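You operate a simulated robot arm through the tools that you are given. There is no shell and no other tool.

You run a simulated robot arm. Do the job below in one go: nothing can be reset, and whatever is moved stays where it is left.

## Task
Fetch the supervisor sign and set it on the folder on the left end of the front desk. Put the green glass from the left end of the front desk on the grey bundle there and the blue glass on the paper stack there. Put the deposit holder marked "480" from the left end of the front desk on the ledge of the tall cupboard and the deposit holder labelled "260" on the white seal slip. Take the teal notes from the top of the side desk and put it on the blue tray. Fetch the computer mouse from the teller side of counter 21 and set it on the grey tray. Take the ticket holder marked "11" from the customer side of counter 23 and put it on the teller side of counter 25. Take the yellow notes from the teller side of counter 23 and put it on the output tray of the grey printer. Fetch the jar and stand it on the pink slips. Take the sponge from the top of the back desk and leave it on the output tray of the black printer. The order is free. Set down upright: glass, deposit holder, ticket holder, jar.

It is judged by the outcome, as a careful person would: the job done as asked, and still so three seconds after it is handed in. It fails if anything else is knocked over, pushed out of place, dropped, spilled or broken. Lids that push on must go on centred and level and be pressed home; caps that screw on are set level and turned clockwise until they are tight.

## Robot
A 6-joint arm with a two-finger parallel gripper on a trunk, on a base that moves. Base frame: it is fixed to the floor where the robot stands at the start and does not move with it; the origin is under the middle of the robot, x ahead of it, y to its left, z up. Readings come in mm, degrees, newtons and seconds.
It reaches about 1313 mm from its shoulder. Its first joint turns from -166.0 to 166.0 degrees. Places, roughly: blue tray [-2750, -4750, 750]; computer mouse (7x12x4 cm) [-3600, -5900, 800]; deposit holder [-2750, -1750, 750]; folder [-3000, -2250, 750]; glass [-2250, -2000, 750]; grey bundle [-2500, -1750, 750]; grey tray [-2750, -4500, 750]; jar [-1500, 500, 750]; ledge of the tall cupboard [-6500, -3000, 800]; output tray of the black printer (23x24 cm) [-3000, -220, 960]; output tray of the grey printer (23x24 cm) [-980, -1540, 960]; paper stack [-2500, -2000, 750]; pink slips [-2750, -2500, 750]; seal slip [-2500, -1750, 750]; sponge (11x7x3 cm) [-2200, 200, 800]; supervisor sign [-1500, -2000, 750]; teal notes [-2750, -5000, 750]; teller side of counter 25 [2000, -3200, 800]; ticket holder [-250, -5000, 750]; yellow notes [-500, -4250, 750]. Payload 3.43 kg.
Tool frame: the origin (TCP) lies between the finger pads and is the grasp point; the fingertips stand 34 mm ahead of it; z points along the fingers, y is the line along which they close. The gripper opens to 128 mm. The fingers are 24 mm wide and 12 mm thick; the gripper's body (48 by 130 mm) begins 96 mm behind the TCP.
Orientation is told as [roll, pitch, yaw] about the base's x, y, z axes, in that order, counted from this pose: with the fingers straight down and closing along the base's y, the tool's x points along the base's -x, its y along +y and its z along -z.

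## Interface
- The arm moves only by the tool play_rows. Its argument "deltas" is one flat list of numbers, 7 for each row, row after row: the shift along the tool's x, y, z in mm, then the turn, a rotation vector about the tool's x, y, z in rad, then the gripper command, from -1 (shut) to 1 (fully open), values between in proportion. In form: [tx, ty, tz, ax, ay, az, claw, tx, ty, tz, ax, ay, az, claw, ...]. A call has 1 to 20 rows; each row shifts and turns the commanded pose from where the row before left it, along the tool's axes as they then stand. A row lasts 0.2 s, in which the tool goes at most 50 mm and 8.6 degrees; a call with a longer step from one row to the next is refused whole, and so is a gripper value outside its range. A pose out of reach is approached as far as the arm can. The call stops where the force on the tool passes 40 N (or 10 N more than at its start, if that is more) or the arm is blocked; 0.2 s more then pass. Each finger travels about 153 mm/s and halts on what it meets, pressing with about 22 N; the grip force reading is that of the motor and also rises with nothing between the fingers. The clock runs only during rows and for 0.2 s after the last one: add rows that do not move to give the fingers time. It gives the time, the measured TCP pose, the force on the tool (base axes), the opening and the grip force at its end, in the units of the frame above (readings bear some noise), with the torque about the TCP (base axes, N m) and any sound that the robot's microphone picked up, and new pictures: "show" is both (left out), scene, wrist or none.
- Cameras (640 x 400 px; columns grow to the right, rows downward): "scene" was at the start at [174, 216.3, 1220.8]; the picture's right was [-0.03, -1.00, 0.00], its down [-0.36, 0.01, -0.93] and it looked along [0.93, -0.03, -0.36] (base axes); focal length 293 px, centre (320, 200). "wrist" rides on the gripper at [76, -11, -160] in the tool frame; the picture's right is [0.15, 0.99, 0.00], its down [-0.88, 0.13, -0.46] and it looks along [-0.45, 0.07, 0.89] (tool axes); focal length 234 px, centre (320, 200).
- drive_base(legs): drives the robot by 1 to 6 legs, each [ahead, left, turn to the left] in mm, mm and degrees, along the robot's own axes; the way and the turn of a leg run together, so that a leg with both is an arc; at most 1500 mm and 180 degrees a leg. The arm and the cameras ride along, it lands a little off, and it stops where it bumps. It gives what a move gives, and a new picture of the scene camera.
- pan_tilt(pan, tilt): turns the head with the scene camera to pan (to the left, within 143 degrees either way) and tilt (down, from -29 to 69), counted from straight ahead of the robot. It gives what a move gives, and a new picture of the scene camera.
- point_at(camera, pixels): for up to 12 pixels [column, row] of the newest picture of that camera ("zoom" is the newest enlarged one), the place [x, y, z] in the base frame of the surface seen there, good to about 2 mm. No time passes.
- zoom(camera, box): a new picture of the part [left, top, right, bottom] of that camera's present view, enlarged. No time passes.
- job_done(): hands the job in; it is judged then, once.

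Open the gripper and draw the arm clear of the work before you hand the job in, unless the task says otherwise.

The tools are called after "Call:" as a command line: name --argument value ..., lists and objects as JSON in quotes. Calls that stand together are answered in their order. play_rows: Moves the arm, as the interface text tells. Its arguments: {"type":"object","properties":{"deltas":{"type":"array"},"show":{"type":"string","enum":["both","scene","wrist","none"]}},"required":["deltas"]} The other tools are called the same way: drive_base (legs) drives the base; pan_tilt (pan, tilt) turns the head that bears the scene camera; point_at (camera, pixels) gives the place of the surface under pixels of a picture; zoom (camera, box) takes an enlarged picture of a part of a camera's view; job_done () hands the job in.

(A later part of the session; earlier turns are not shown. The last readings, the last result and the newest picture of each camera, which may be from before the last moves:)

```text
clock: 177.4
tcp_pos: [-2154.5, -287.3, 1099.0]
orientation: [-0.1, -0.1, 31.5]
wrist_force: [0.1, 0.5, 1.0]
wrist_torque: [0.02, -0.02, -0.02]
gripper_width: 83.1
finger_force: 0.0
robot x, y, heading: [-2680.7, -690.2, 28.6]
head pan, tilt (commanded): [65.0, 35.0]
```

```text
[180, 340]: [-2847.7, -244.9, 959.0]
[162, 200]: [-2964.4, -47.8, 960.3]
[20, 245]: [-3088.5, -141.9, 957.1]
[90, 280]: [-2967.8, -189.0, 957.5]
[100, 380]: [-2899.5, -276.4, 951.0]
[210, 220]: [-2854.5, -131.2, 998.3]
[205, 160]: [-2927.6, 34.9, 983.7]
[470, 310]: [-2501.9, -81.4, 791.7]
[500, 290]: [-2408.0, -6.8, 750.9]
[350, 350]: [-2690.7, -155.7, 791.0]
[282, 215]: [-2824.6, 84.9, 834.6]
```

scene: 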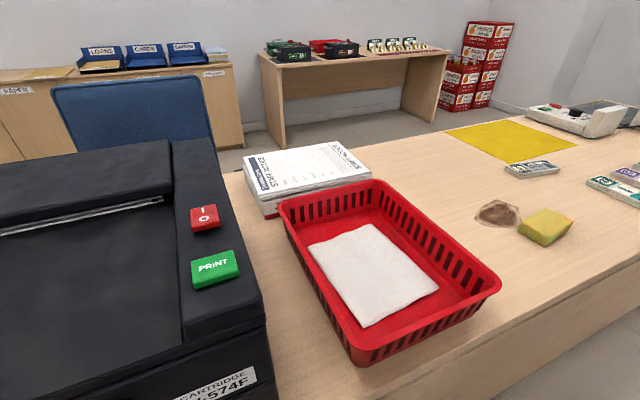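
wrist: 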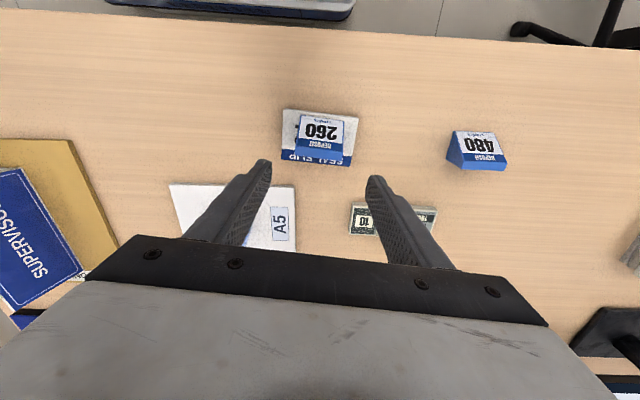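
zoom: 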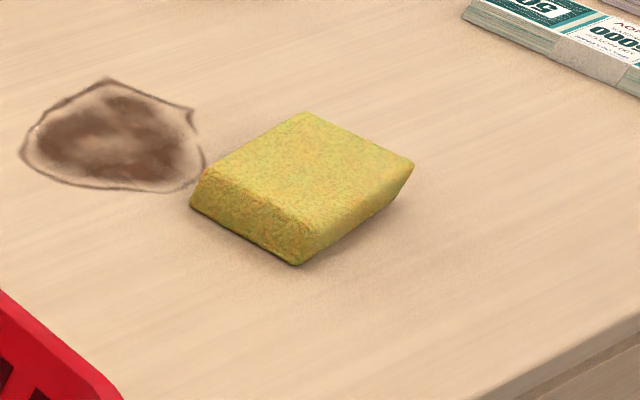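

The sponge's centre is (-2237,165) with long axis at about 36°, top z≈780. I'll hover over it and turn the gripper to close across its short side.

Call:
play_rows --deltas '[-16.6, 42.9, 18, 0, 0, 0, 0.6, -16.6, 42.9, 18, 0, 0, 0, 0.6, -16.6, 42.9, 18, 0, 0, 0, 0.6, -16.6, 42.9, 18, 0, 0, 0, 0.6, -16.6, 42.9, 18, 0, 0, 0, 0.6, -16.6, 42.9, 18, 0, 0, 0, 0.6, -16.6, 42.9, 18, 0, 0, 0, 0.6, -16.6, 42.9, 18, 0, 0, 0, 0.6, -16.6, 42.9, 18, 0, 0, 0, 0.6, -16.6, 42.9, 18, 0, 0, 0, 0.6, 0, 0, 0, 0, 0, -0.0785, 0.6, 0, 0, 0, 0, 0, 0, 0.6]'

Call:
zoom --camera "wrist" --box '[240, 70, 400, 190]'

```text
clock: 180.0
tcp_pos: [-2237.6, 167.5, 915.9]
orientation: [-0.1, 0.0, 36.1]
wrist_force: [0.1, 0.0, -0.4]
wrist_torque: [0.01, 0.03, -0.03]
gripper_width: 102.6
finger_force: 0.0
robot x, y, heading: [-2683.1, -688.7, 28.3]
head pan, tilt (commanded): [65.0, 35.0]
```

scene: 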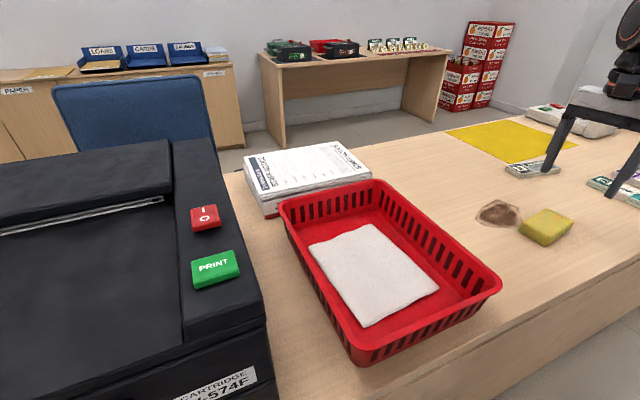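
wrist: 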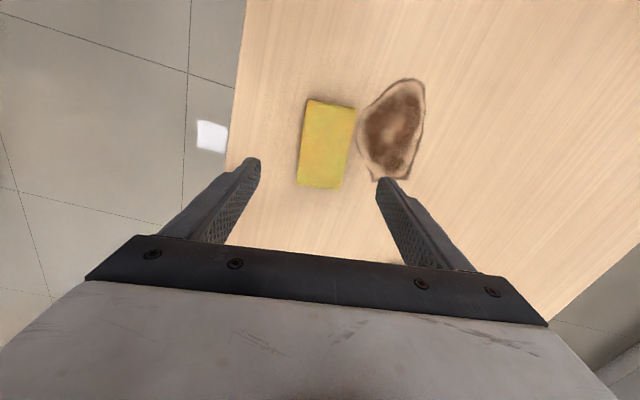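

```text
3.33 times, centred on (320, 130) of wrist
```

zoom: 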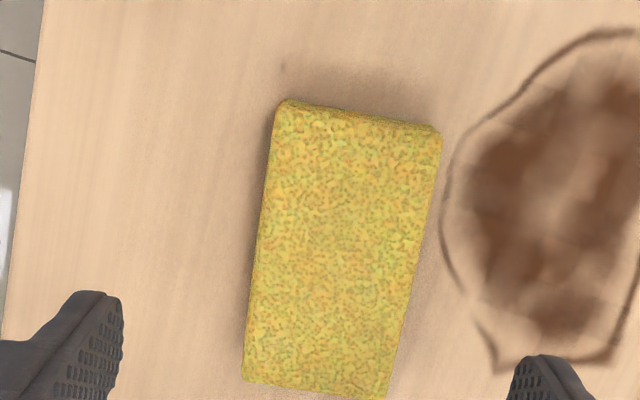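

The sponge is nearly under the tool. I'll get exact points on its top face.

Call:
point_at --camera "wrist" --pixels '[[311, 104], [350, 110], [300, 182], [337, 186], [326, 145]]'

```text
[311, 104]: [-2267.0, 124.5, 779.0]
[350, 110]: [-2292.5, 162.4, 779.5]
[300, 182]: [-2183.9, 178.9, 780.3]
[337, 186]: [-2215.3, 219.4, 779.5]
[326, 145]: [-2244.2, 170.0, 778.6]
```

Centre (-2240,171). I'll shift 4 mm, descend to z≈789 and grip the sponge.

Call:
play_rows --deltas '[0, 4, 45, 0, 0, 0, 0.6, 0, 0, 45, 0, 0, 0, 0.6, 0, 0, 25, 0, 0, 0, 0.6, 0, 0, 12, 0, 0, 0, 0.6, 0, 0, 0, 0, 0, 0, 0.6, 0, 0, 0, 0, 0, 0, 0.1, 0, 0, 0, 0, 0, 0, -1, 0, 0, 0, 0, 0, 0, -1, 0, 0, 0, 0, 0, 0, -1]' --show "wrist"

```text
clock: 182.0
tcp_pos: [-2236.7, 167.4, 789.6]
orientation: [-0.2, 0.0, 36.0]
wrist_force: [0.4, -0.7, -0.6]
wrist_torque: [0.01, 0.03, -0.02]
gripper_width: 62.8
finger_force: 21.4
robot x, y, heading: [-2685.5, -692.9, 28.5]
head pan, tilt (commanded): [65.0, 35.0]
```

wrist: 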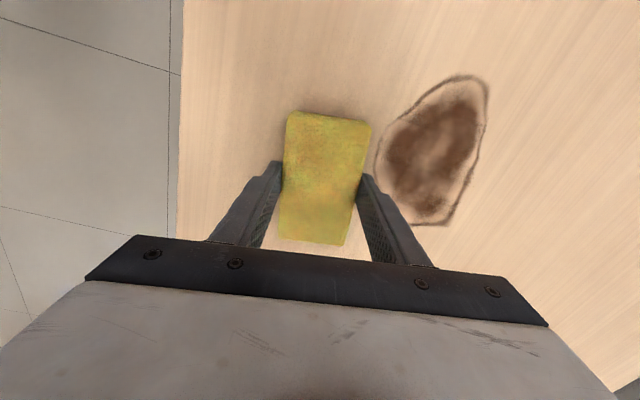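

Gripped at 63 mm. I'll lift the sponge and carry it over to the printer's tray, turning it along the tray on the way.

Call:
play_rows --deltas '[0, 0, -30, 0, 0, 0, -1, 0, 0, -48, 0, 0, 0, -1, 46.9, 8.3, -12, 0, 0, -0.0785, -1, 46.1, 12.0, -12, 0, 0, -0.0785, -1, 45.0, 15.6, -12, 0, 0, -0.0785, -1, 43.6, 19.0, -12, 0, 0, -0.0785, -1, 42.0, 22.4, -12, 0, 0, -0.0785, -1, 40.1, 25.7, -12, 0, 0, -0.0785, -1, 38.0, 28.7, -12, 0, 0, -0.0785, -1, 35.6, 31.6, -12, 0, 0, -0.0785, -1, 33.0, 34.3, -12, 0, 0, -0.0785, -1, 30.2, 36.8, -12, 0, 0, -0.0785, -1, 27.2, 39.0, -12, 0, 0, -0.0785, -1, 0, 0, -48, 0, 0, 0, -1, 0, 0, -35, 0, 0, 0, -1]'

```text
clock: 185.2
tcp_pos: [-2712.9, -63.2, 1084.5]
orientation: [-0.1, 0.2, 85.5]
wrist_force: [-0.1, -0.8, -0.5]
wrist_torque: [0.03, 0.0, -0.05]
gripper_width: 62.8
finger_force: 22.2
robot x, y, heading: [-2683.2, -690.4, 28.5]
head pan, tilt (commanded): [65.0, 35.0]
```

scene: 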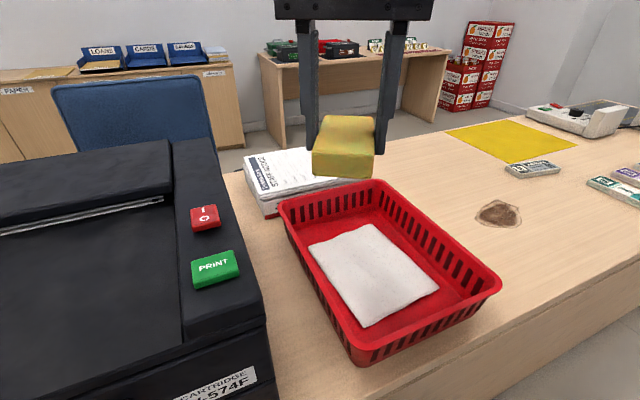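
wrist: 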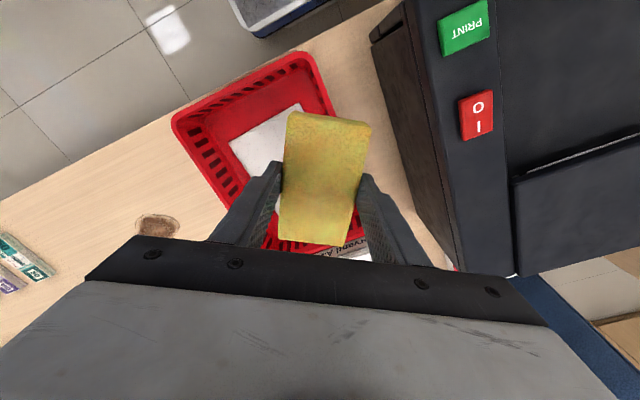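

On course. Seven more rows bring it over the tray.

Call:
play_rows --deltas '[24.1, 41.1, 0, 0, 0, -0.0785, -1, 20.8, 42.8, 0, 0, 0, -0.0785, -1, 17.4, 44.3, 0, 0, 0, -0.0785, -1, 13.9, 45.6, 0, 0, 0, -0.0785, -1, 10.2, 46.5, 0, 0, 0, -0.0785, -1, 6.5, 47.1, 0, 0, 0, -0.0785, -1, 2.8, 47.5, 0, 0, 0, -0.0785, -1, 0, 0, 0, 0, 0, 0, -1]'

Call:
pan_tilt --pan 105 --tilt 30

```text
clock: 187.2
tcp_pos: [-2945.8, -150.0, 1106.9]
orientation: [1.1, -1.9, 110.2]
wrist_force: [0.0, 0.5, -0.5]
wrist_torque: [0.03, -0.03, 0.02]
gripper_width: 62.8
finger_force: 21.7
robot x, y, heading: [-2680.4, -690.3, 28.7]
head pan, tilt (commanded): [65.0, 35.0]
stopped in row 8: the arm was blocked; the commanded pose is now the measured one
```

scene: 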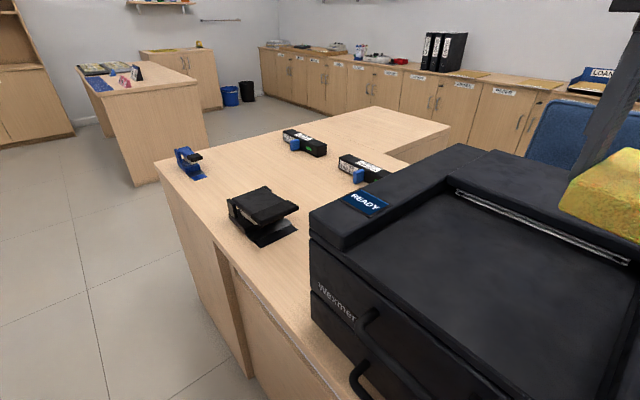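
wrist: 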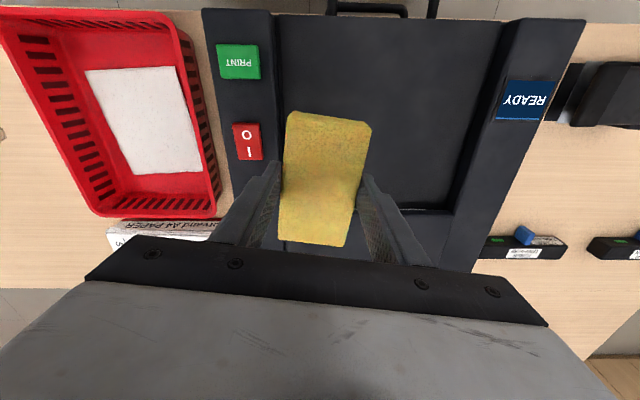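

```text
clock: 188.3
tcp_pos: [-2946.2, -150.4, 1106.2]
orientation: [1.0, -1.7, 110.1]
wrist_force: [0.3, -0.4, -0.4]
wrist_torque: [-0.02, -0.03, 0.02]
gripper_width: 63.0
finger_force: 22.0
robot x, y, heading: [-2683.7, -693.4, 28.4]
head pan, tilt (commanded): [105.0, 30.0]
```

scene: 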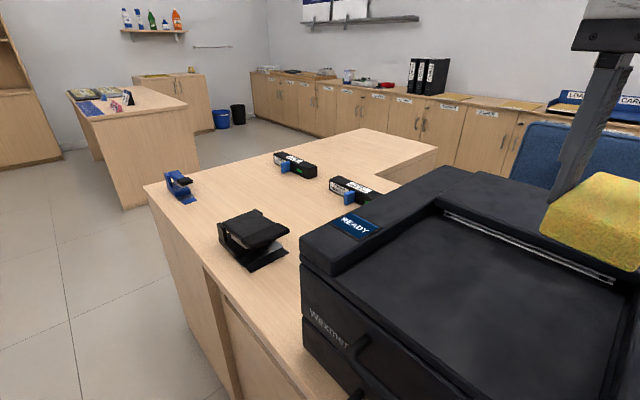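

The arm was blocked, most likely by the robot's own camera mast on its left rear. I'll back the arm off and level it, then reverse the base so the tray lies more squarely to the left.

Call:
play_rows --deltas '[-5.6, -44.6, 0, 0, 0, 0, -1, -5.6, -44.6, 0, 0.0175, 0.0297, 0, -1, 0, 0, 0, 0, 0, 0, -1]' --show "none"

Call:
drive_base --legs '[[-430, 0, -1.3]]'

```text
clock: 189.1
tcp_pos: [-2872.5, -113.3, 1103.3]
orientation: [0.1, -0.1, 110.8]
wrist_force: [-0.6, 0.7, -0.7]
wrist_torque: [0.02, -0.02, 0.01]
gripper_width: 62.9
finger_force: 21.6
robot x, y, heading: [-2683.4, -687.4, 28.5]
head pan, tilt (commanded): [105.0, 30.0]
```

```text
clock: 191.7
tcp_pos: [-3230.6, -304.3, 1103.2]
orientation: [-0.1, -0.1, 109.0]
wrist_force: [-0.2, -1.0, 0.1]
wrist_torque: [-0.01, 0.02, 0.02]
gripper_width: 62.9
finger_force: 22.3
robot x, y, heading: [-3058.7, -886.5, 27.1]
head pan, tilt (commanded): [105.0, 30.0]
```

scene: 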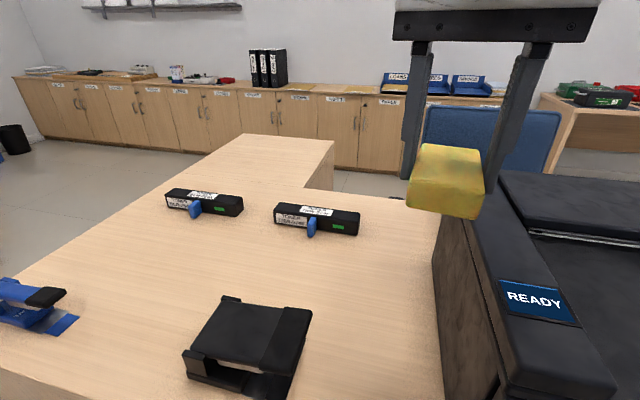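

Now the tray is at a comfortable angle. I'll bring the sponge back over the tray's centre and align it.

Call:
play_rows --deltas '[-3.7, -48.4, 0, 0, 0, 0, -1, -3.7, -48.4, 0, 0, 0, 0, -1, -3.7, -48.4, 0, 0, 0, 0, -1, -3.7, -48.4, 0, 0, 0, 0, -1, -3.7, -48.4, 0, 0, 0, 0, -1, 0, 0, 0, 0, 0, -0.148, -1, 0, 0, 0, 0, 0, 0, -1]' --show "wrist"

Call:
point_at --camera "wrist" --pixels '[[240, 60], [400, 60], [400, 200], [240, 150], [330, 40], [450, 100], [220, 100]]'

```text
clock: 193.3
tcp_pos: [-3008.1, -208.1, 1103.3]
orientation: [0.0, -0.1, 117.6]
wrist_force: [0.4, 0.7, -0.9]
wrist_torque: [0.0, 0.03, -0.02]
gripper_width: 62.8
finger_force: 21.8
robot x, y, heading: [-3054.4, -884.0, 26.9]
head pan, tilt (commanded): [105.0, 30.0]
```

wrist: 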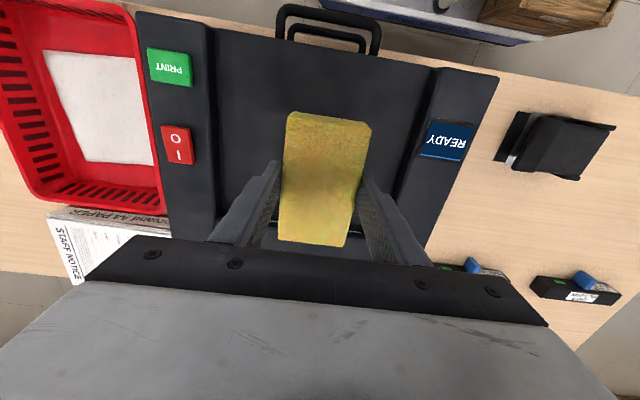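

```text
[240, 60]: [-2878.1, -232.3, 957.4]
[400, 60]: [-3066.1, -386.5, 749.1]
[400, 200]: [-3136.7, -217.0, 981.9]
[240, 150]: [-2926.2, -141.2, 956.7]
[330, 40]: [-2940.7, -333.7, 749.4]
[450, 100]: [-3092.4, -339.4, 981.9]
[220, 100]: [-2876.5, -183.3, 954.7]
```

The sponge is over the tray's middle (tray spans columns 215–395 at that row). Lowering toward the surface at z≈958.

Call:
play_rows --deltas '[0, 0, 45, 0, 0, 0, -1, 0, 0, 40, 0, 0, 0, -1, 0, 0, 15, 0, 0, 0, -1, 0, 0, 3, 0, 0, 0, -1, 0, 0, 1.5, 0, 0, 0, -1, 0, 0, 0, 0, 0, 0, -1]' --show "wrist"

```text
clock: 194.7
tcp_pos: [-3008.4, -209.6, 999.2]
orientation: [0.1, -0.1, 117.6]
wrist_force: [0.3, 0.8, -0.9]
wrist_torque: [0.02, 0.03, 0.01]
gripper_width: 62.7
finger_force: 21.9
robot x, y, heading: [-3056.7, -887.6, 26.7]
head pan, tilt (commanded): [105.0, 30.0]
```

wrist: 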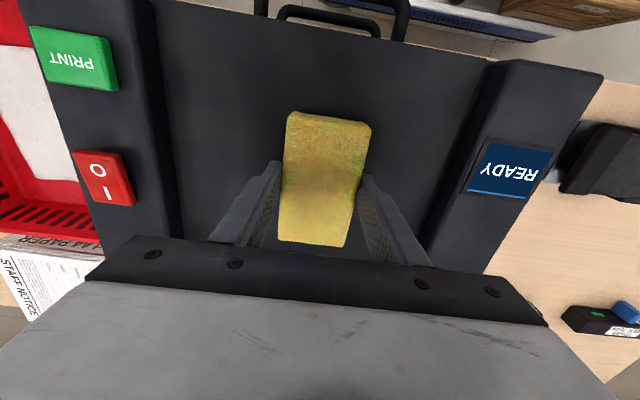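

Almost there; a couple more millimetres to contact.

Call:
play_rows --deltas '[0, 0, 1.5, 0, 0, 0, -1, 0, 0, 1, 0, 0, 0, -1, 0, 0, 0, 0, 0, 0, -1]' --show "none"

```text
clock: 195.5
tcp_pos: [-3008.5, -209.5, 996.8]
orientation: [0.0, -0.1, 117.5]
wrist_force: [-1.2, 2.2, 10.9]
wrist_torque: [-0.02, 0.02, -0.02]
gripper_width: 63.0
finger_force: 22.0
robot x, y, heading: [-3059.6, -887.8, 27.1]
head pan, tilt (commanded): [105.0, 30.0]
```

Contact at 10.9 N. Opening and rising.

Call:
play_rows --deltas '[0, 0, 0, 0, 0, 0, 0.1, 0, 0, 0, 0, 0, 0, 0.35, 0, 0, 0, 0, 0, 0, 0.35, 0, 0, -30, 0, 0, 0, 0.35, 0, 0, -45, 0, 0, 0, 0.35, 0, 0, -40, 0, 0, 0, 0.35]' --show "wrist"

```text
clock: 196.9
tcp_pos: [-3006.2, -209.8, 1114.9]
orientation: [0.0, 0.1, 117.5]
wrist_force: [0.6, 0.1, 0.7]
wrist_torque: [0.02, 0.01, 0.0]
gripper_width: 86.6
finger_force: 0.0
robot x, y, heading: [-3058.1, -890.7, 27.0]
head pan, tilt (commanded): [105.0, 30.0]
```

wrist: 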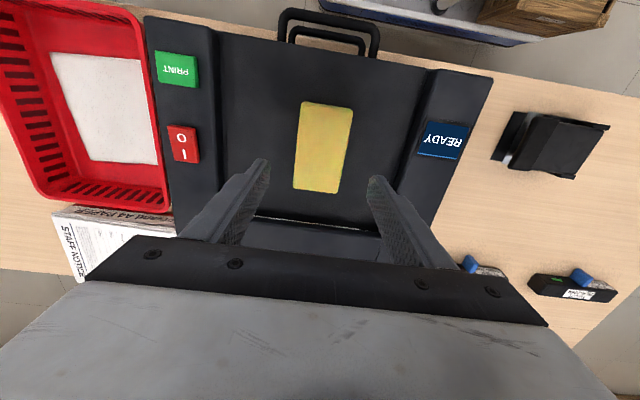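

The sponge lies in the tray. Now I'll tuck the arm forward and drive along the aisle toward the jar at the back desk's right end.

Call:
play_rows --deltas '[40.4, -23.2, 0, 0, 0, 0.1388, 0.35, 36.9, -28.5, 0, 0, 0, 0.1388, 0.35, 32.5, -33.4, 0, 0, 0, 0.1388, 0.35, 27.6, -37.5, 0, 0, 0, 0.1388, 0.35, 22.2, -41.0, 0, 0, 0, 0.1388, 0.35, 16.3, -43.7, 0, 0, 0, 0.1388, 0.35, 10.1, -45.5, 0, 0, 0, 0.1388, 0.35, 3.7, -46.5, 0, 0, 0, 0.1388, 0.35, -2.8, -46.5, 0, 0, 0, 0.1388, 0.35, -9.2, -45.7, 0, 0, 0, 0.1388, 0.35, -15.4, -44.0, 0, 0, 0, 0.1388, 0.35]' --show "none"

Call:
pan_tilt --pan 10 --tilt 25

```text
clock: 199.3
tcp_pos: [-2574.2, -484.3, 1114.3]
orientation: [0.1, 0.0, 30.0]
wrist_force: [0.1, 0.7, -0.2]
wrist_torque: [0.04, 0.02, -0.03]
gripper_width: 86.3
finger_force: 0.0
robot x, y, heading: [-3061.3, -892.9, 26.7]
head pan, tilt (commanded): [105.0, 30.0]
```

```text
clock: 201.0
tcp_pos: [-2575.3, -484.4, 1114.6]
orientation: [0.1, -0.1, 30.1]
wrist_force: [0.3, 0.2, 0.4]
wrist_torque: [0.0, -0.02, 0.02]
gripper_width: 86.3
finger_force: 0.0
robot x, y, heading: [-3057.6, -888.1, 27.2]
head pan, tilt (commanded): [10.0, 25.0]
```

scene: 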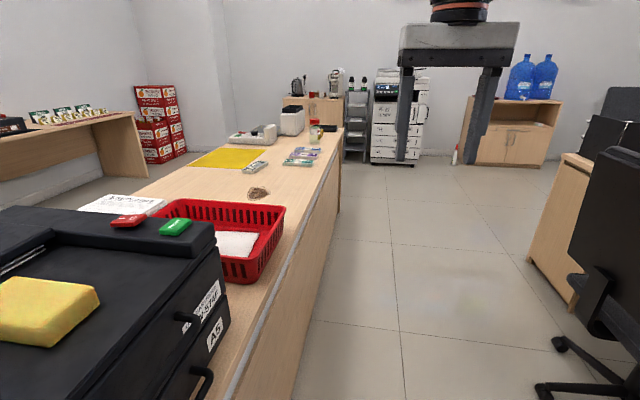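

The sponge is on the black printer's tray. The path ahead is clear past the chair; driving 1350 mm ahead.

Call:
drive_base --legs '[[1350, 0, 0]]'

Call:
pan_tilt --pan 45 --tilt 30

```text
clock: 207.8
tcp_pos: [-1362.7, 124.4, 1113.2]
orientation: [0.1, 0.0, 29.8]
wrist_force: [-0.2, 0.1, 0.0]
wrist_torque: [-0.02, -0.01, -0.02]
gripper_width: 86.1
finger_force: 0.1
robot x, y, heading: [-1848.2, -278.4, 26.3]
head pan, tilt (commanded): [10.0, 25.0]
```

scene: 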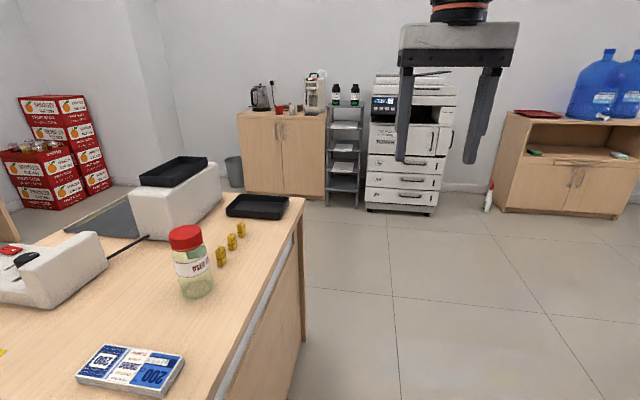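

```text
clock: 208.8
tcp_pos: [-1362.5, 123.5, 1115.0]
orientation: [0.1, 0.0, 29.8]
wrist_force: [0.3, 0.1, -0.2]
wrist_torque: [0.0, 0.04, -0.02]
gripper_width: 86.3
finger_force: 0.0
robot x, y, heading: [-1849.5, -280.5, 26.7]
head pan, tilt (commanded): [45.0, 30.0]
```

scene: 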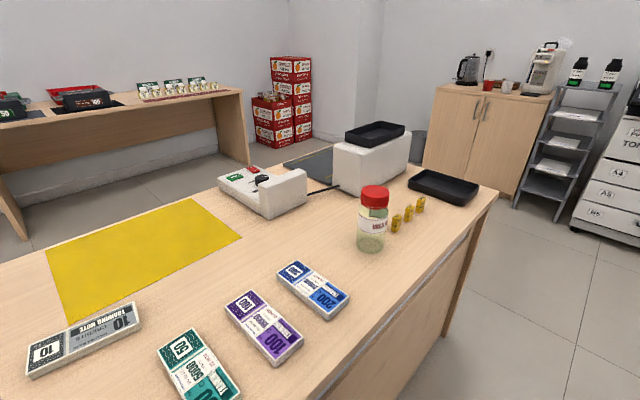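

The jar with the red lid is at (372,215), with small yellow pieces close to its right. I'll zoom and measure.

Call:
zoom --camera "scene" --box '[330, 170, 450, 265]'

Call:
point_at --camera "zoom" --pixels '[[240, 100], [240, 70], [245, 300], [170, 110], [315, 115], [225, 415], [150, 300], [335, 250], [395, 255], [450, 200], [510, 150], [395, 320]]'

```text
4.21 times, centred on (390, 218) of scene
```

zoom: 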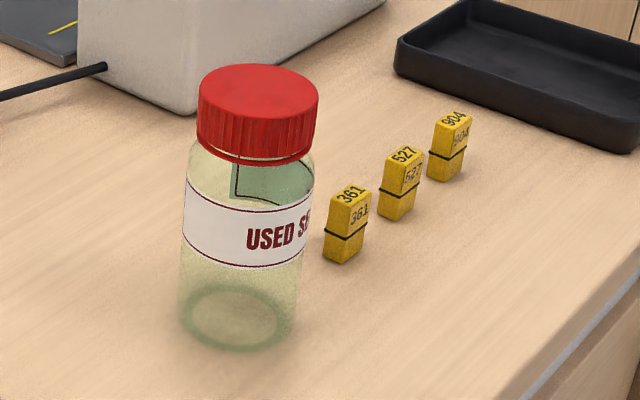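

```text
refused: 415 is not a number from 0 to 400
```

Call:
point_at --camera "zoom" --pixels '[[258, 90], [240, 70], [245, 230], [200, 110], [317, 105], [235, 340], [183, 240], [308, 220], [345, 225], [400, 185], [450, 145], [185, 310]]'

```text
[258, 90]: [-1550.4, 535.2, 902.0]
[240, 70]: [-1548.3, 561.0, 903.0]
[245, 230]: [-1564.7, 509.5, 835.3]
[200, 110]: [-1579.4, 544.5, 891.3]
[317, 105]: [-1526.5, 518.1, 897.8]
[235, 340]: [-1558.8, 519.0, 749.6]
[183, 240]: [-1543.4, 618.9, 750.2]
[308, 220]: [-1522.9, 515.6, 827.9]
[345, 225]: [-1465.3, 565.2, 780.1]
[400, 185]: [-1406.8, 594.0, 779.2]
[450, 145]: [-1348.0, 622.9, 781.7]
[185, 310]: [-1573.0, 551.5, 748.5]
```

The jar's centre is about (-1548,539), lid top z≈903. I'll check the white machine behind it for gripper clearance.

Call:
point_at --camera "scene" --pixels '[[375, 128], [345, 137], [404, 126], [338, 160], [360, 175], [410, 160], [300, 178], [440, 175], [470, 205], [410, 180]]'

```text
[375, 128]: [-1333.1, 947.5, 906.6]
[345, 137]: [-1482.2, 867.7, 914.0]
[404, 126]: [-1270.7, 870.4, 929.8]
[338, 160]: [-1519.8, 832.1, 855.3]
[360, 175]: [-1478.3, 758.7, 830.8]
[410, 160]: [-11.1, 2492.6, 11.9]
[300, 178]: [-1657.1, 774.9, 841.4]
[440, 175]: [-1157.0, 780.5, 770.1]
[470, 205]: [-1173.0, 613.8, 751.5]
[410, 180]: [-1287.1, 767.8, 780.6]
```

There's plenty of clearance (machine over 220 mm away). Hovering over the jar with the gripper opened to 112 mm.

Call:
play_rows --deltas '[-4.6, 45.3, 11.5, 0, 0, 0, 0.75, -4.6, 45.3, 11.5, 0, 0, 0, 0.75, -4.6, 45.3, 11.5, 0, 0, 0, 0.75, -4.6, 45.3, 11.5, 0, 0, 0, 0.75, -4.6, 45.3, 11.5, 0, 0, 0, 0.75, -4.6, 45.3, 11.5, 0, 0, 0, 0.75, -4.6, 45.3, 11.5, 0, 0, 0, 0.75, -4.6, 45.3, 11.5, 0, 0, 0, 0.75, -4.6, 45.3, 11.5, 0, 0, 0, 0.75, -4.6, 45.3, 11.5, 0, 0, 0, 0.75, 0, 0, 0, 0, 0, 0, 0.75]'

Call:
point_at --camera "wrist" --pixels '[[320, 150], [300, 150], [345, 150], [322, 135], [322, 165]]'

```text
clock: 211.2
tcp_pos: [-1549.0, 538.7, 995.4]
orientation: [0.0, 0.0, 29.8]
wrist_force: [-0.2, -0.5, 0.5]
wrist_torque: [-0.01, -0.04, 0.01]
gripper_width: 112.3
finger_force: 0.1
robot x, y, heading: [-1848.8, -281.8, 26.6]
head pan, tilt (commanded): [45.0, 30.0]
```

scene: 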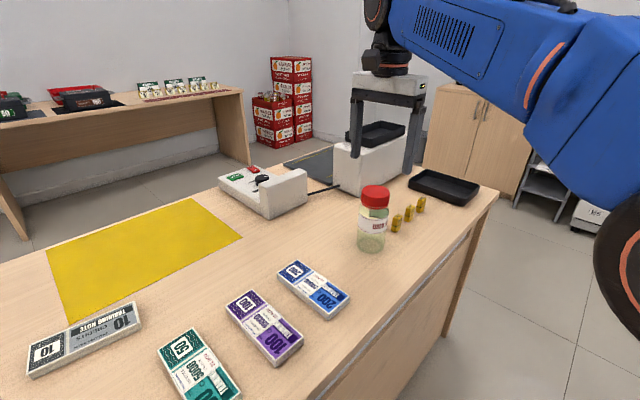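
wrist: 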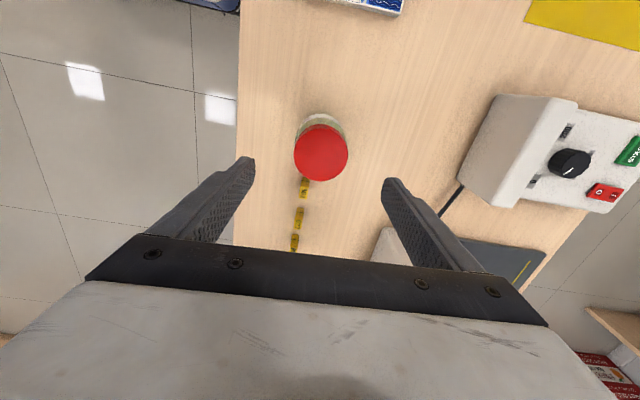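

```text
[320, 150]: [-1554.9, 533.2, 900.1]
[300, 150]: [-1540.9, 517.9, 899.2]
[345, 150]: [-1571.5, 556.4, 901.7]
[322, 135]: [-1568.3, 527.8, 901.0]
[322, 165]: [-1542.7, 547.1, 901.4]
```

The lid is at (321,153), practically on axis. Descending to z≈822 and closing on the jar's body.

Call:
play_rows --deltas '[3, 0, 40, 0, 0, 0, 0.75, 0, 0, 45, 0, 0, 0, 0.75, 0, 0, 45, 0, 0, 0, 0.75, 0, 0, 30, 0, 0, 0, 0.75, 0, 0, 13, 0, 0, 0, 0.75, 0, 0, 0, 0, 0, 0, 0.75, 0, 0, 0, 0, 0, 0, 0.2, 0, 0, 0, 0, 0, 0, -1, 0, 0, 0, 0, 0, 0, -1, 0, 0, 0, 0, 0, 0, -1]'

Call:
zoom --camera "scene" --box '[300, 60, 460, 270]'

```text
clock: 213.4
tcp_pos: [-1554.4, 538.9, 826.3]
orientation: [0.0, -0.1, 29.8]
wrist_force: [0.8, -0.8, 0.8]
wrist_torque: [-0.02, 0.01, -0.03]
gripper_width: 67.5
finger_force: 22.2
robot x, y, heading: [-1843.1, -282.5, 26.4]
head pan, tilt (commanded): [45.0, 30.0]
```

scene: 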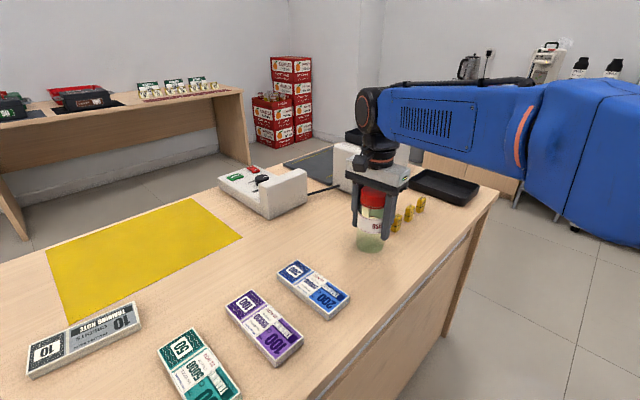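
wrist: 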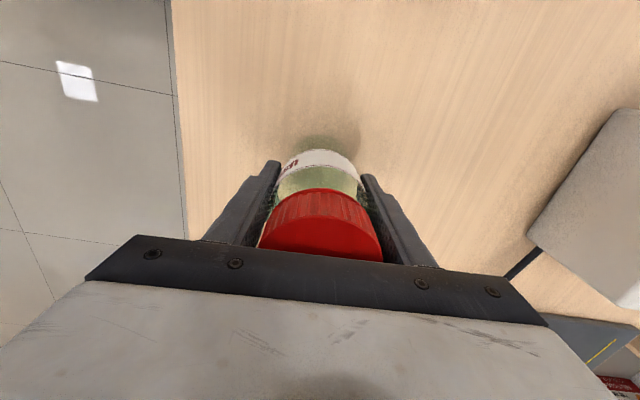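

```text
1.90 times, centred on (380, 165) of scene
```

zoom: 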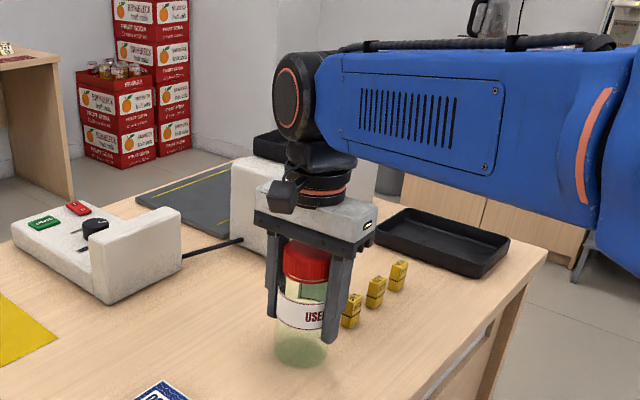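

Gripped at 67.5 mm. I'll lift the jar clear and draw it into the tucked carrying pose.

Call:
play_rows --deltas '[0, 0, -20, 0, 0, 0, -1, 0, 0, -40, 0, 0, 0, -1, 0, 0, -45, 0, 0, 0, -1, 0, 0, -40, 0, 0, 0, -1, 4, -45.6, -10, 0, 0, 0, -1, 4, -45.6, -10, 0, 0, 0, -1, 4, -45.6, -10, 0, 0, 0, -1, 4, -45.6, -10, 0, 0, 0, -1, 4, -45.6, -10, 0, 0, 0, -1, 4, -45.6, -10, 0, 0, 0, -1, 4, -45.6, -10, 0, 0, 0, -1, 4, -45.6, -10, 0, 0, 0, -1, 4, -45.6, -10, 0, 0, 0, -1, 4, -45.6, -10, 0, 0, 0, -1]'

Call:
pan_tilt --pan -100 --tilt 30

```text
clock: 216.4
tcp_pos: [-1360.4, 123.2, 1070.0]
orientation: [0.0, 0.1, 29.9]
wrist_force: [0.1, -0.1, -3.9]
wrist_torque: [-0.03, 0.04, 0.0]
gripper_width: 67.9
finger_force: 21.6
robot x, y, heading: [-1848.5, -281.6, 26.5]
head pan, tilt (commanded): [45.0, 30.0]
```

scene: 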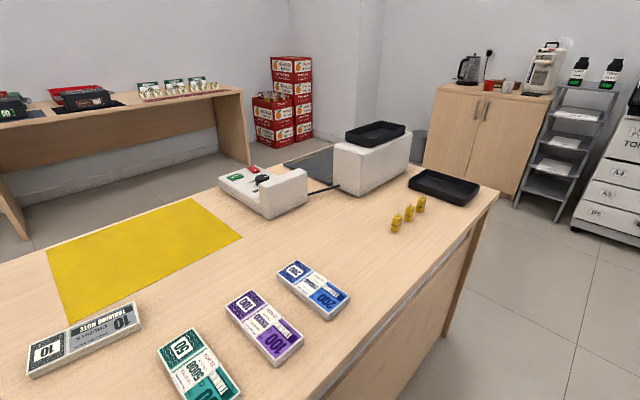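
wrist: 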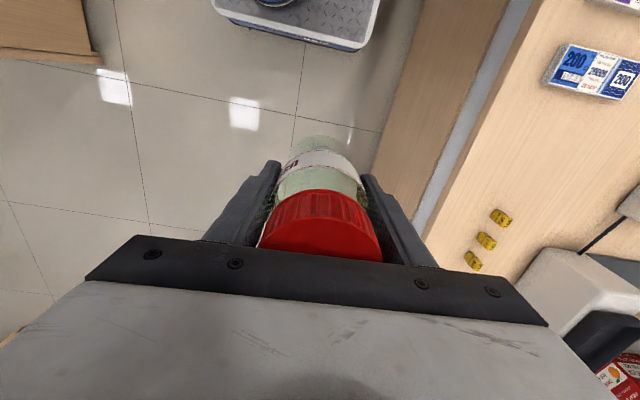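

```text
clock: 218.7
tcp_pos: [-1361.3, 123.5, 1071.3]
orientation: [0.1, 0.0, 29.8]
wrist_force: [-0.5, -0.1, -3.0]
wrist_torque: [-0.01, 0.02, 0.0]
gripper_width: 67.5
finger_force: 22.5
robot x, y, heading: [-1846.7, -277.4, 26.6]
head pan, tilt (commanded): [-100.0, 30.0]
```

scene: 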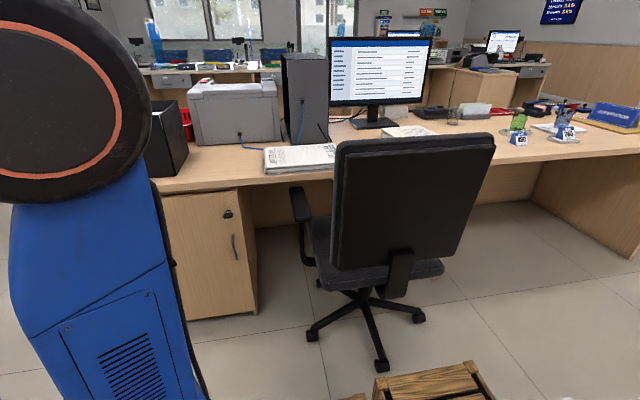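

The jar is held upright. I'll reverse along the aisle to beyond the front desk's left end.

Call:
drive_base --legs '[[-1300, 0, 0.5], [-1290, 0, 0]]'

```text
clock: 231.1
tcp_pos: [-3643.2, -995.8, 1071.0]
orientation: [0.1, 0.0, 28.9]
wrist_force: [-0.6, -0.4, -2.7]
wrist_torque: [-0.01, 0.02, 0.0]
gripper_width: 67.6
finger_force: 22.4
robot x, y, heading: [-4135.0, -1390.4, 25.7]
head pan, tilt (commanded): [-100.0, 30.0]
```

scene: 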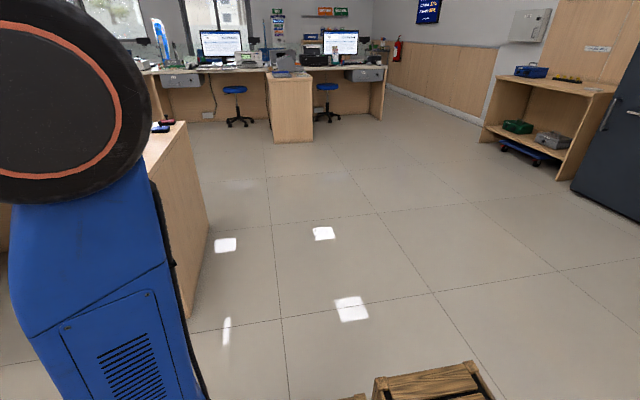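

I'm past the left end. Now strafe right toward the front side so the pink slips are ahead of the arm.

Call:
drive_base --legs '[[0, -800, 1.4], [0, -780, 0]]'

Call:
pan_tilt --pan 0 --tilt 35

```text
clock: 239.1
tcp_pos: [-2947.9, -2381.8, 1070.4]
orientation: [0.1, -0.1, 30.6]
wrist_force: [1.2, 0.1, -2.6]
wrist_torque: [-0.04, -0.01, 0.0]
gripper_width: 67.8
finger_force: 22.3
robot x, y, heading: [-3427.3, -2793.4, 27.7]
head pan, tilt (commanded): [-100.0, 30.0]
```

scene: 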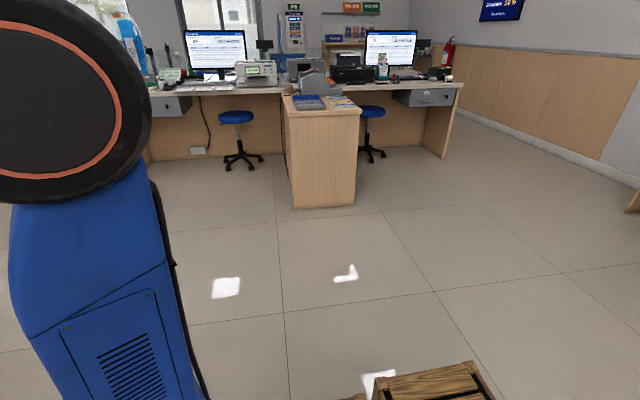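

```text
clock: 240.9
tcp_pos: [-2947.1, -2381.4, 1071.5]
orientation: [0.1, -0.1, 30.7]
wrist_force: [-1.3, 0.7, -2.7]
wrist_torque: [-0.01, 0.01, 0.02]
gripper_width: 67.6
finger_force: 21.6
robot x, y, heading: [-3426.8, -2787.8, 27.4]
head pan, tilt (commanded): [0.0, 35.0]
```

scene: 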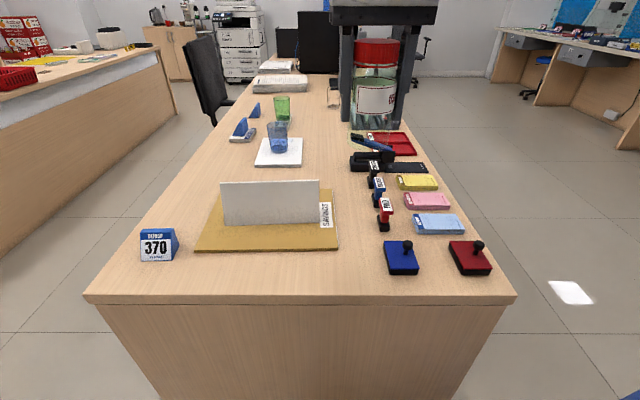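

The slips are in clear view: the pink pad is at (427,201). I'll zoom to measure its corners.

Call:
zoom --camera "scene" --box '[350, 160, 510, 280]'

Call:
point_at --camera "zoom" --pixels '[[222, 140], [370, 138], [395, 180], [235, 182], [305, 158], [195, 85], [240, 232], [140, 195], [110, 140], [300, 105], [330, 250]]'

```text
3.33 times, centred on (430, 220) of scene
```

zoom: 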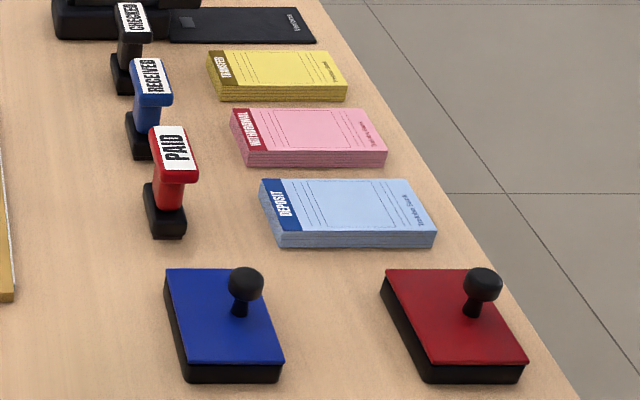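

```text
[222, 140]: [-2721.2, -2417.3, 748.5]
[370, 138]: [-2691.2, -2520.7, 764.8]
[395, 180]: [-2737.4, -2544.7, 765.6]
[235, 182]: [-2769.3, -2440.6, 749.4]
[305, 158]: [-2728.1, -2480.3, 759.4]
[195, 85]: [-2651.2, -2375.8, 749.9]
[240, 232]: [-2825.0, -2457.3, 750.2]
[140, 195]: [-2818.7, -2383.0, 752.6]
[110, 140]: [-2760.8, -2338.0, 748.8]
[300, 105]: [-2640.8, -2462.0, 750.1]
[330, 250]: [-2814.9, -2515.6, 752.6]
```

Let me read points directly on the pink pad's top face.

Call:
point_at --camera "zoom" --pixels '[[237, 113], [360, 113], [380, 149], [252, 149], [308, 130], [320, 60], [345, 215], [170, 150], [150, 80], [268, 190], [400, 190]]'

```text
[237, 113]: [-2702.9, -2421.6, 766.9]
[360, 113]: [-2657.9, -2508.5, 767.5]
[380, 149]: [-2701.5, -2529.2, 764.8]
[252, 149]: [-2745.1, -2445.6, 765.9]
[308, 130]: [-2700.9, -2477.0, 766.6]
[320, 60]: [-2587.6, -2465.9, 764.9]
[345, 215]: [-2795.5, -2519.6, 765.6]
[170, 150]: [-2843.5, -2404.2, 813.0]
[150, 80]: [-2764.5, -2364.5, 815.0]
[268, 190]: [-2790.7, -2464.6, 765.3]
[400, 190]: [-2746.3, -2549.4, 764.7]
```

The pink pad's centre is (-2702,-2476), top z≈766. I'll carry the jar above it and take a look before lowering.

Call:
play_rows --deltas '[-27.1, -34.4, 10, 0, 0, 0, -1, -27.1, -34.4, 10, 0, 0, 0, -1, -27.1, -34.4, 10, 0, 0, 0, -1, -27.1, -34.4, 10, 0, 0, 0, -1, -27.1, -34.4, 10, 0, 0, 0, -1, -27.1, -34.4, 10, 0, 0, 0, -1, 0, 0, 45, 0, 0, 0, -1, 0, 0, 45, 0, 0, 0, -1, 0, 0, 40, 0, 0, 0, -1, 0, 0, 0, 0, 0, 0, -1]'

Call:
zoom --camera "scene" --box '[340, 60, 520, 260]'

```text
clock: 243.1
tcp_pos: [-2705.0, -2476.7, 880.2]
orientation: [0.1, 0.0, 30.7]
wrist_force: [0.5, -0.4, -1.7]
wrist_torque: [0.0, 0.02, 0.0]
gripper_width: 67.6
finger_force: 21.6
robot x, y, heading: [-3425.2, -2790.5, 27.7]
head pan, tilt (commanded): [0.0, 35.0]
```

scene: 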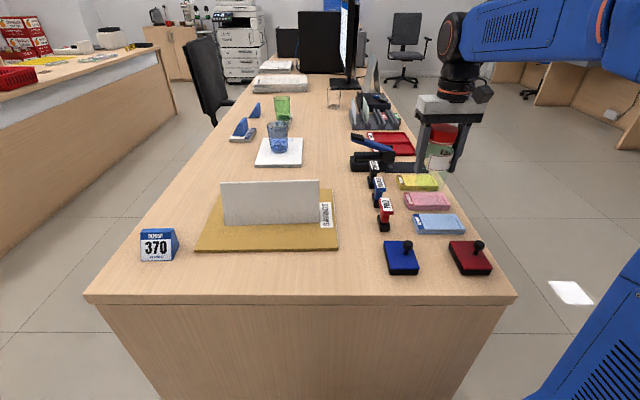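
wrist: 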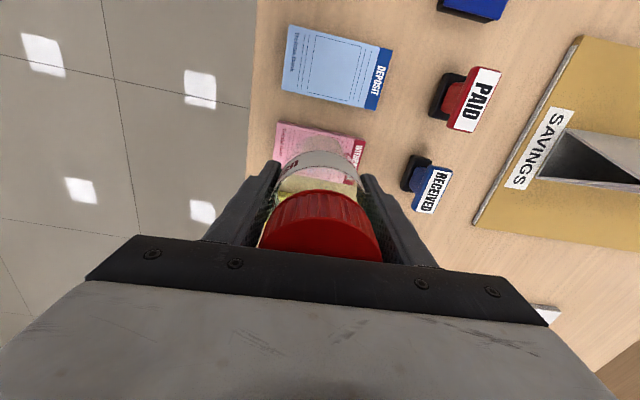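

```text
2.00 times, centred on (430, 160) of scene
```

zoom: 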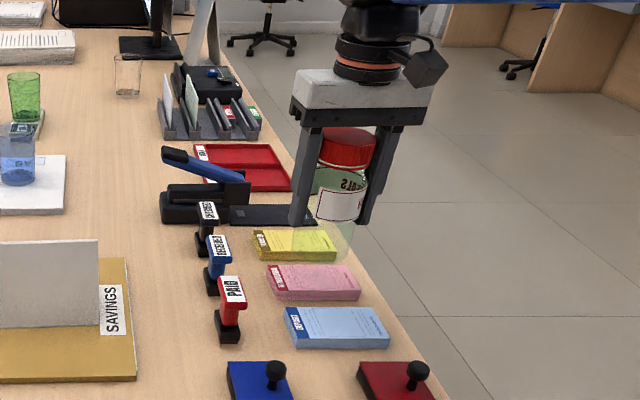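

The jar is above the pink pad; I'll cross-check the pad through the wrist view, then lower in small steps.

Call:
point_at --camera "wrist" --pixels '[[281, 126], [360, 141], [276, 158], [290, 85], [375, 105]]'

Call:
play_rows --deltas '[-3, 0, 20, 0, 0, 0, -1, 0, 0, 14, 0, 0, 0, -1, 0, 0, 2, 0, 0, 0, -1, 0, 0, 0, 0, 0, 0, -1]' --show "none"

Call:
zoom --camera "scene" --box '[370, 130, 490, 230]'

```text
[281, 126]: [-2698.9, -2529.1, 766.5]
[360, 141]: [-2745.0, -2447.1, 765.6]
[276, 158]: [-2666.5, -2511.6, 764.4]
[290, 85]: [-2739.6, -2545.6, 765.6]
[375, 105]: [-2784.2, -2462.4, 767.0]
```

```text
clock: 244.1
tcp_pos: [-2701.2, -2475.1, 844.5]
orientation: [0.1, -0.1, 30.7]
wrist_force: [0.6, 0.1, -2.0]
wrist_torque: [-0.02, 0.01, 0.01]
gripper_width: 67.5
finger_force: 22.3
robot x, y, heading: [-3427.2, -2790.2, 27.6]
head pan, tilt (commanded): [0.0, 35.0]
```

```text
4.00 times, centred on (430, 180) of scene
```

zoom: 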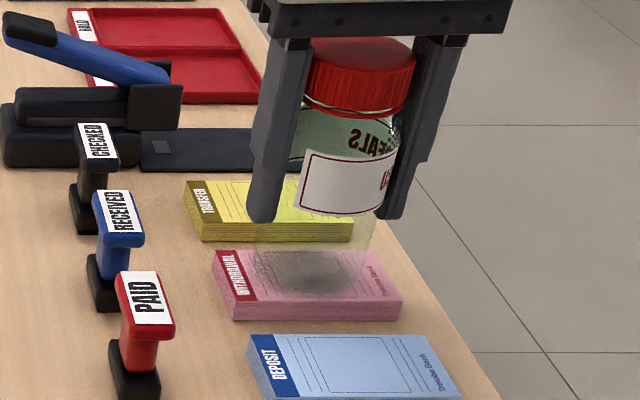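

The jar base is centred on the pad (base around (308,270), pad centre (308,275) in the zoom). Lowering to contact.

Call:
play_rows --deltas '[-1, 0, 1.5, 0, 0, 0, -1, 0, 0, 1, 0, 0, 0, -1, 0, 0, 0, 0, 0, 0, -1]' --show "none"

```text
clock: 244.9
tcp_pos: [-2700.1, -2476.1, 841.7]
orientation: [0.0, 0.0, 30.7]
wrist_force: [-0.3, 0.3, -2.2]
wrist_torque: [-0.01, -0.01, -0.06]
gripper_width: 67.5
finger_force: 22.3
robot x, y, heading: [-3427.7, -2789.3, 27.6]
head pan, tilt (commanded): [0.0, 35.0]
```

Call:
play_rows --deltas '[0, 0, 1, 0, 0, 0, -1, 0, 0, 0, 0, 0, 0, -1]' --show "none"

Call:
play_rows --deltas '[0, 0, 1, 0, 0, 0, -1, 0, 0, 0, 0, 0, 0, -1]' --show "none"

```text
clock: 245.5
tcp_pos: [-2698.8, -2474.1, 841.5]
orientation: [0.2, 0.0, 30.7]
wrist_force: [1.3, 0.0, -1.9]
wrist_torque: [-0.06, 0.01, -0.03]
gripper_width: 67.7
finger_force: 21.7
robot x, y, heading: [-3428.8, -2788.1, 27.3]
head pan, tilt (commanded): [0.0, 35.0]
```

```text
clock: 246.1
tcp_pos: [-2699.7, -2474.6, 840.5]
orientation: [0.0, -0.1, 30.8]
wrist_force: [-2.8, -2.1, 14.7]
wrist_torque: [-0.11, 0.15, 0.0]
gripper_width: 67.4
finger_force: 21.8
robot x, y, heading: [-3424.5, -2788.5, 27.3]
head pan, tilt (commanded): [0.0, 35.0]
```

Contact at 14.7 N. Easing off, opening, then rising above the lid.

Call:
play_rows --deltas '[0, 0, -0.8, 0, 0, 0, -1, 0, 0, 0, 0, 0, 0, 0.12, 0, 0, 0, 0, 0, 0, 0.3, 0, 0, 0, 0, 0, 0, 0.6, 0, 0, 0, 0, 0, 0, 0.6, 0, 0, -30, 0, 0, 0, 0.6, 0, 0, -45, 0, 0, 0, 0.6, 0, 0, -45, 0, 0, 0, 0.6, 0, 0, -45, 0, 0, 0, 0.6]'

Call:
zoom --camera "scene" --box '[350, 130, 490, 250]'

```text
clock: 248.1
tcp_pos: [-2701.2, -2475.5, 1007.0]
orientation: [0.1, 0.1, 30.7]
wrist_force: [0.5, 0.6, -0.7]
wrist_torque: [-0.03, 0.0, -0.01]
gripper_width: 102.3
finger_force: 0.1
robot x, y, heading: [-3426.3, -2792.4, 27.3]
head pan, tilt (commanded): [0.0, 35.0]
```

scene: 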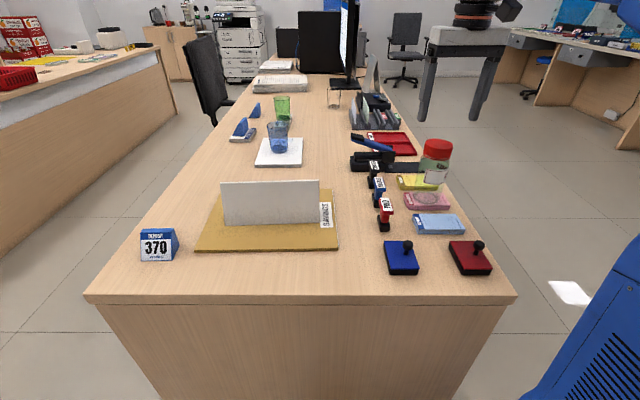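
wrist: 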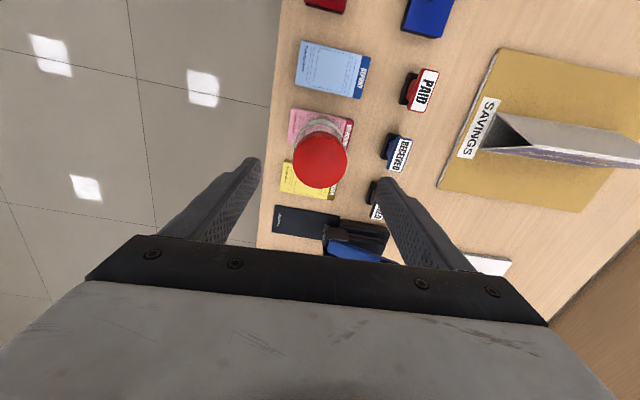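

```text
3.33 times, centred on (420, 190) of scene
```

zoom: 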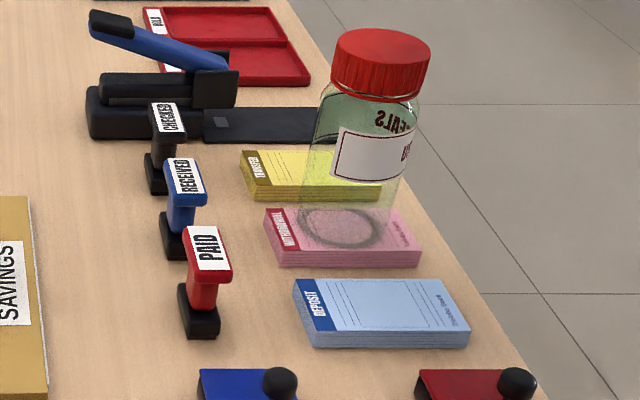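

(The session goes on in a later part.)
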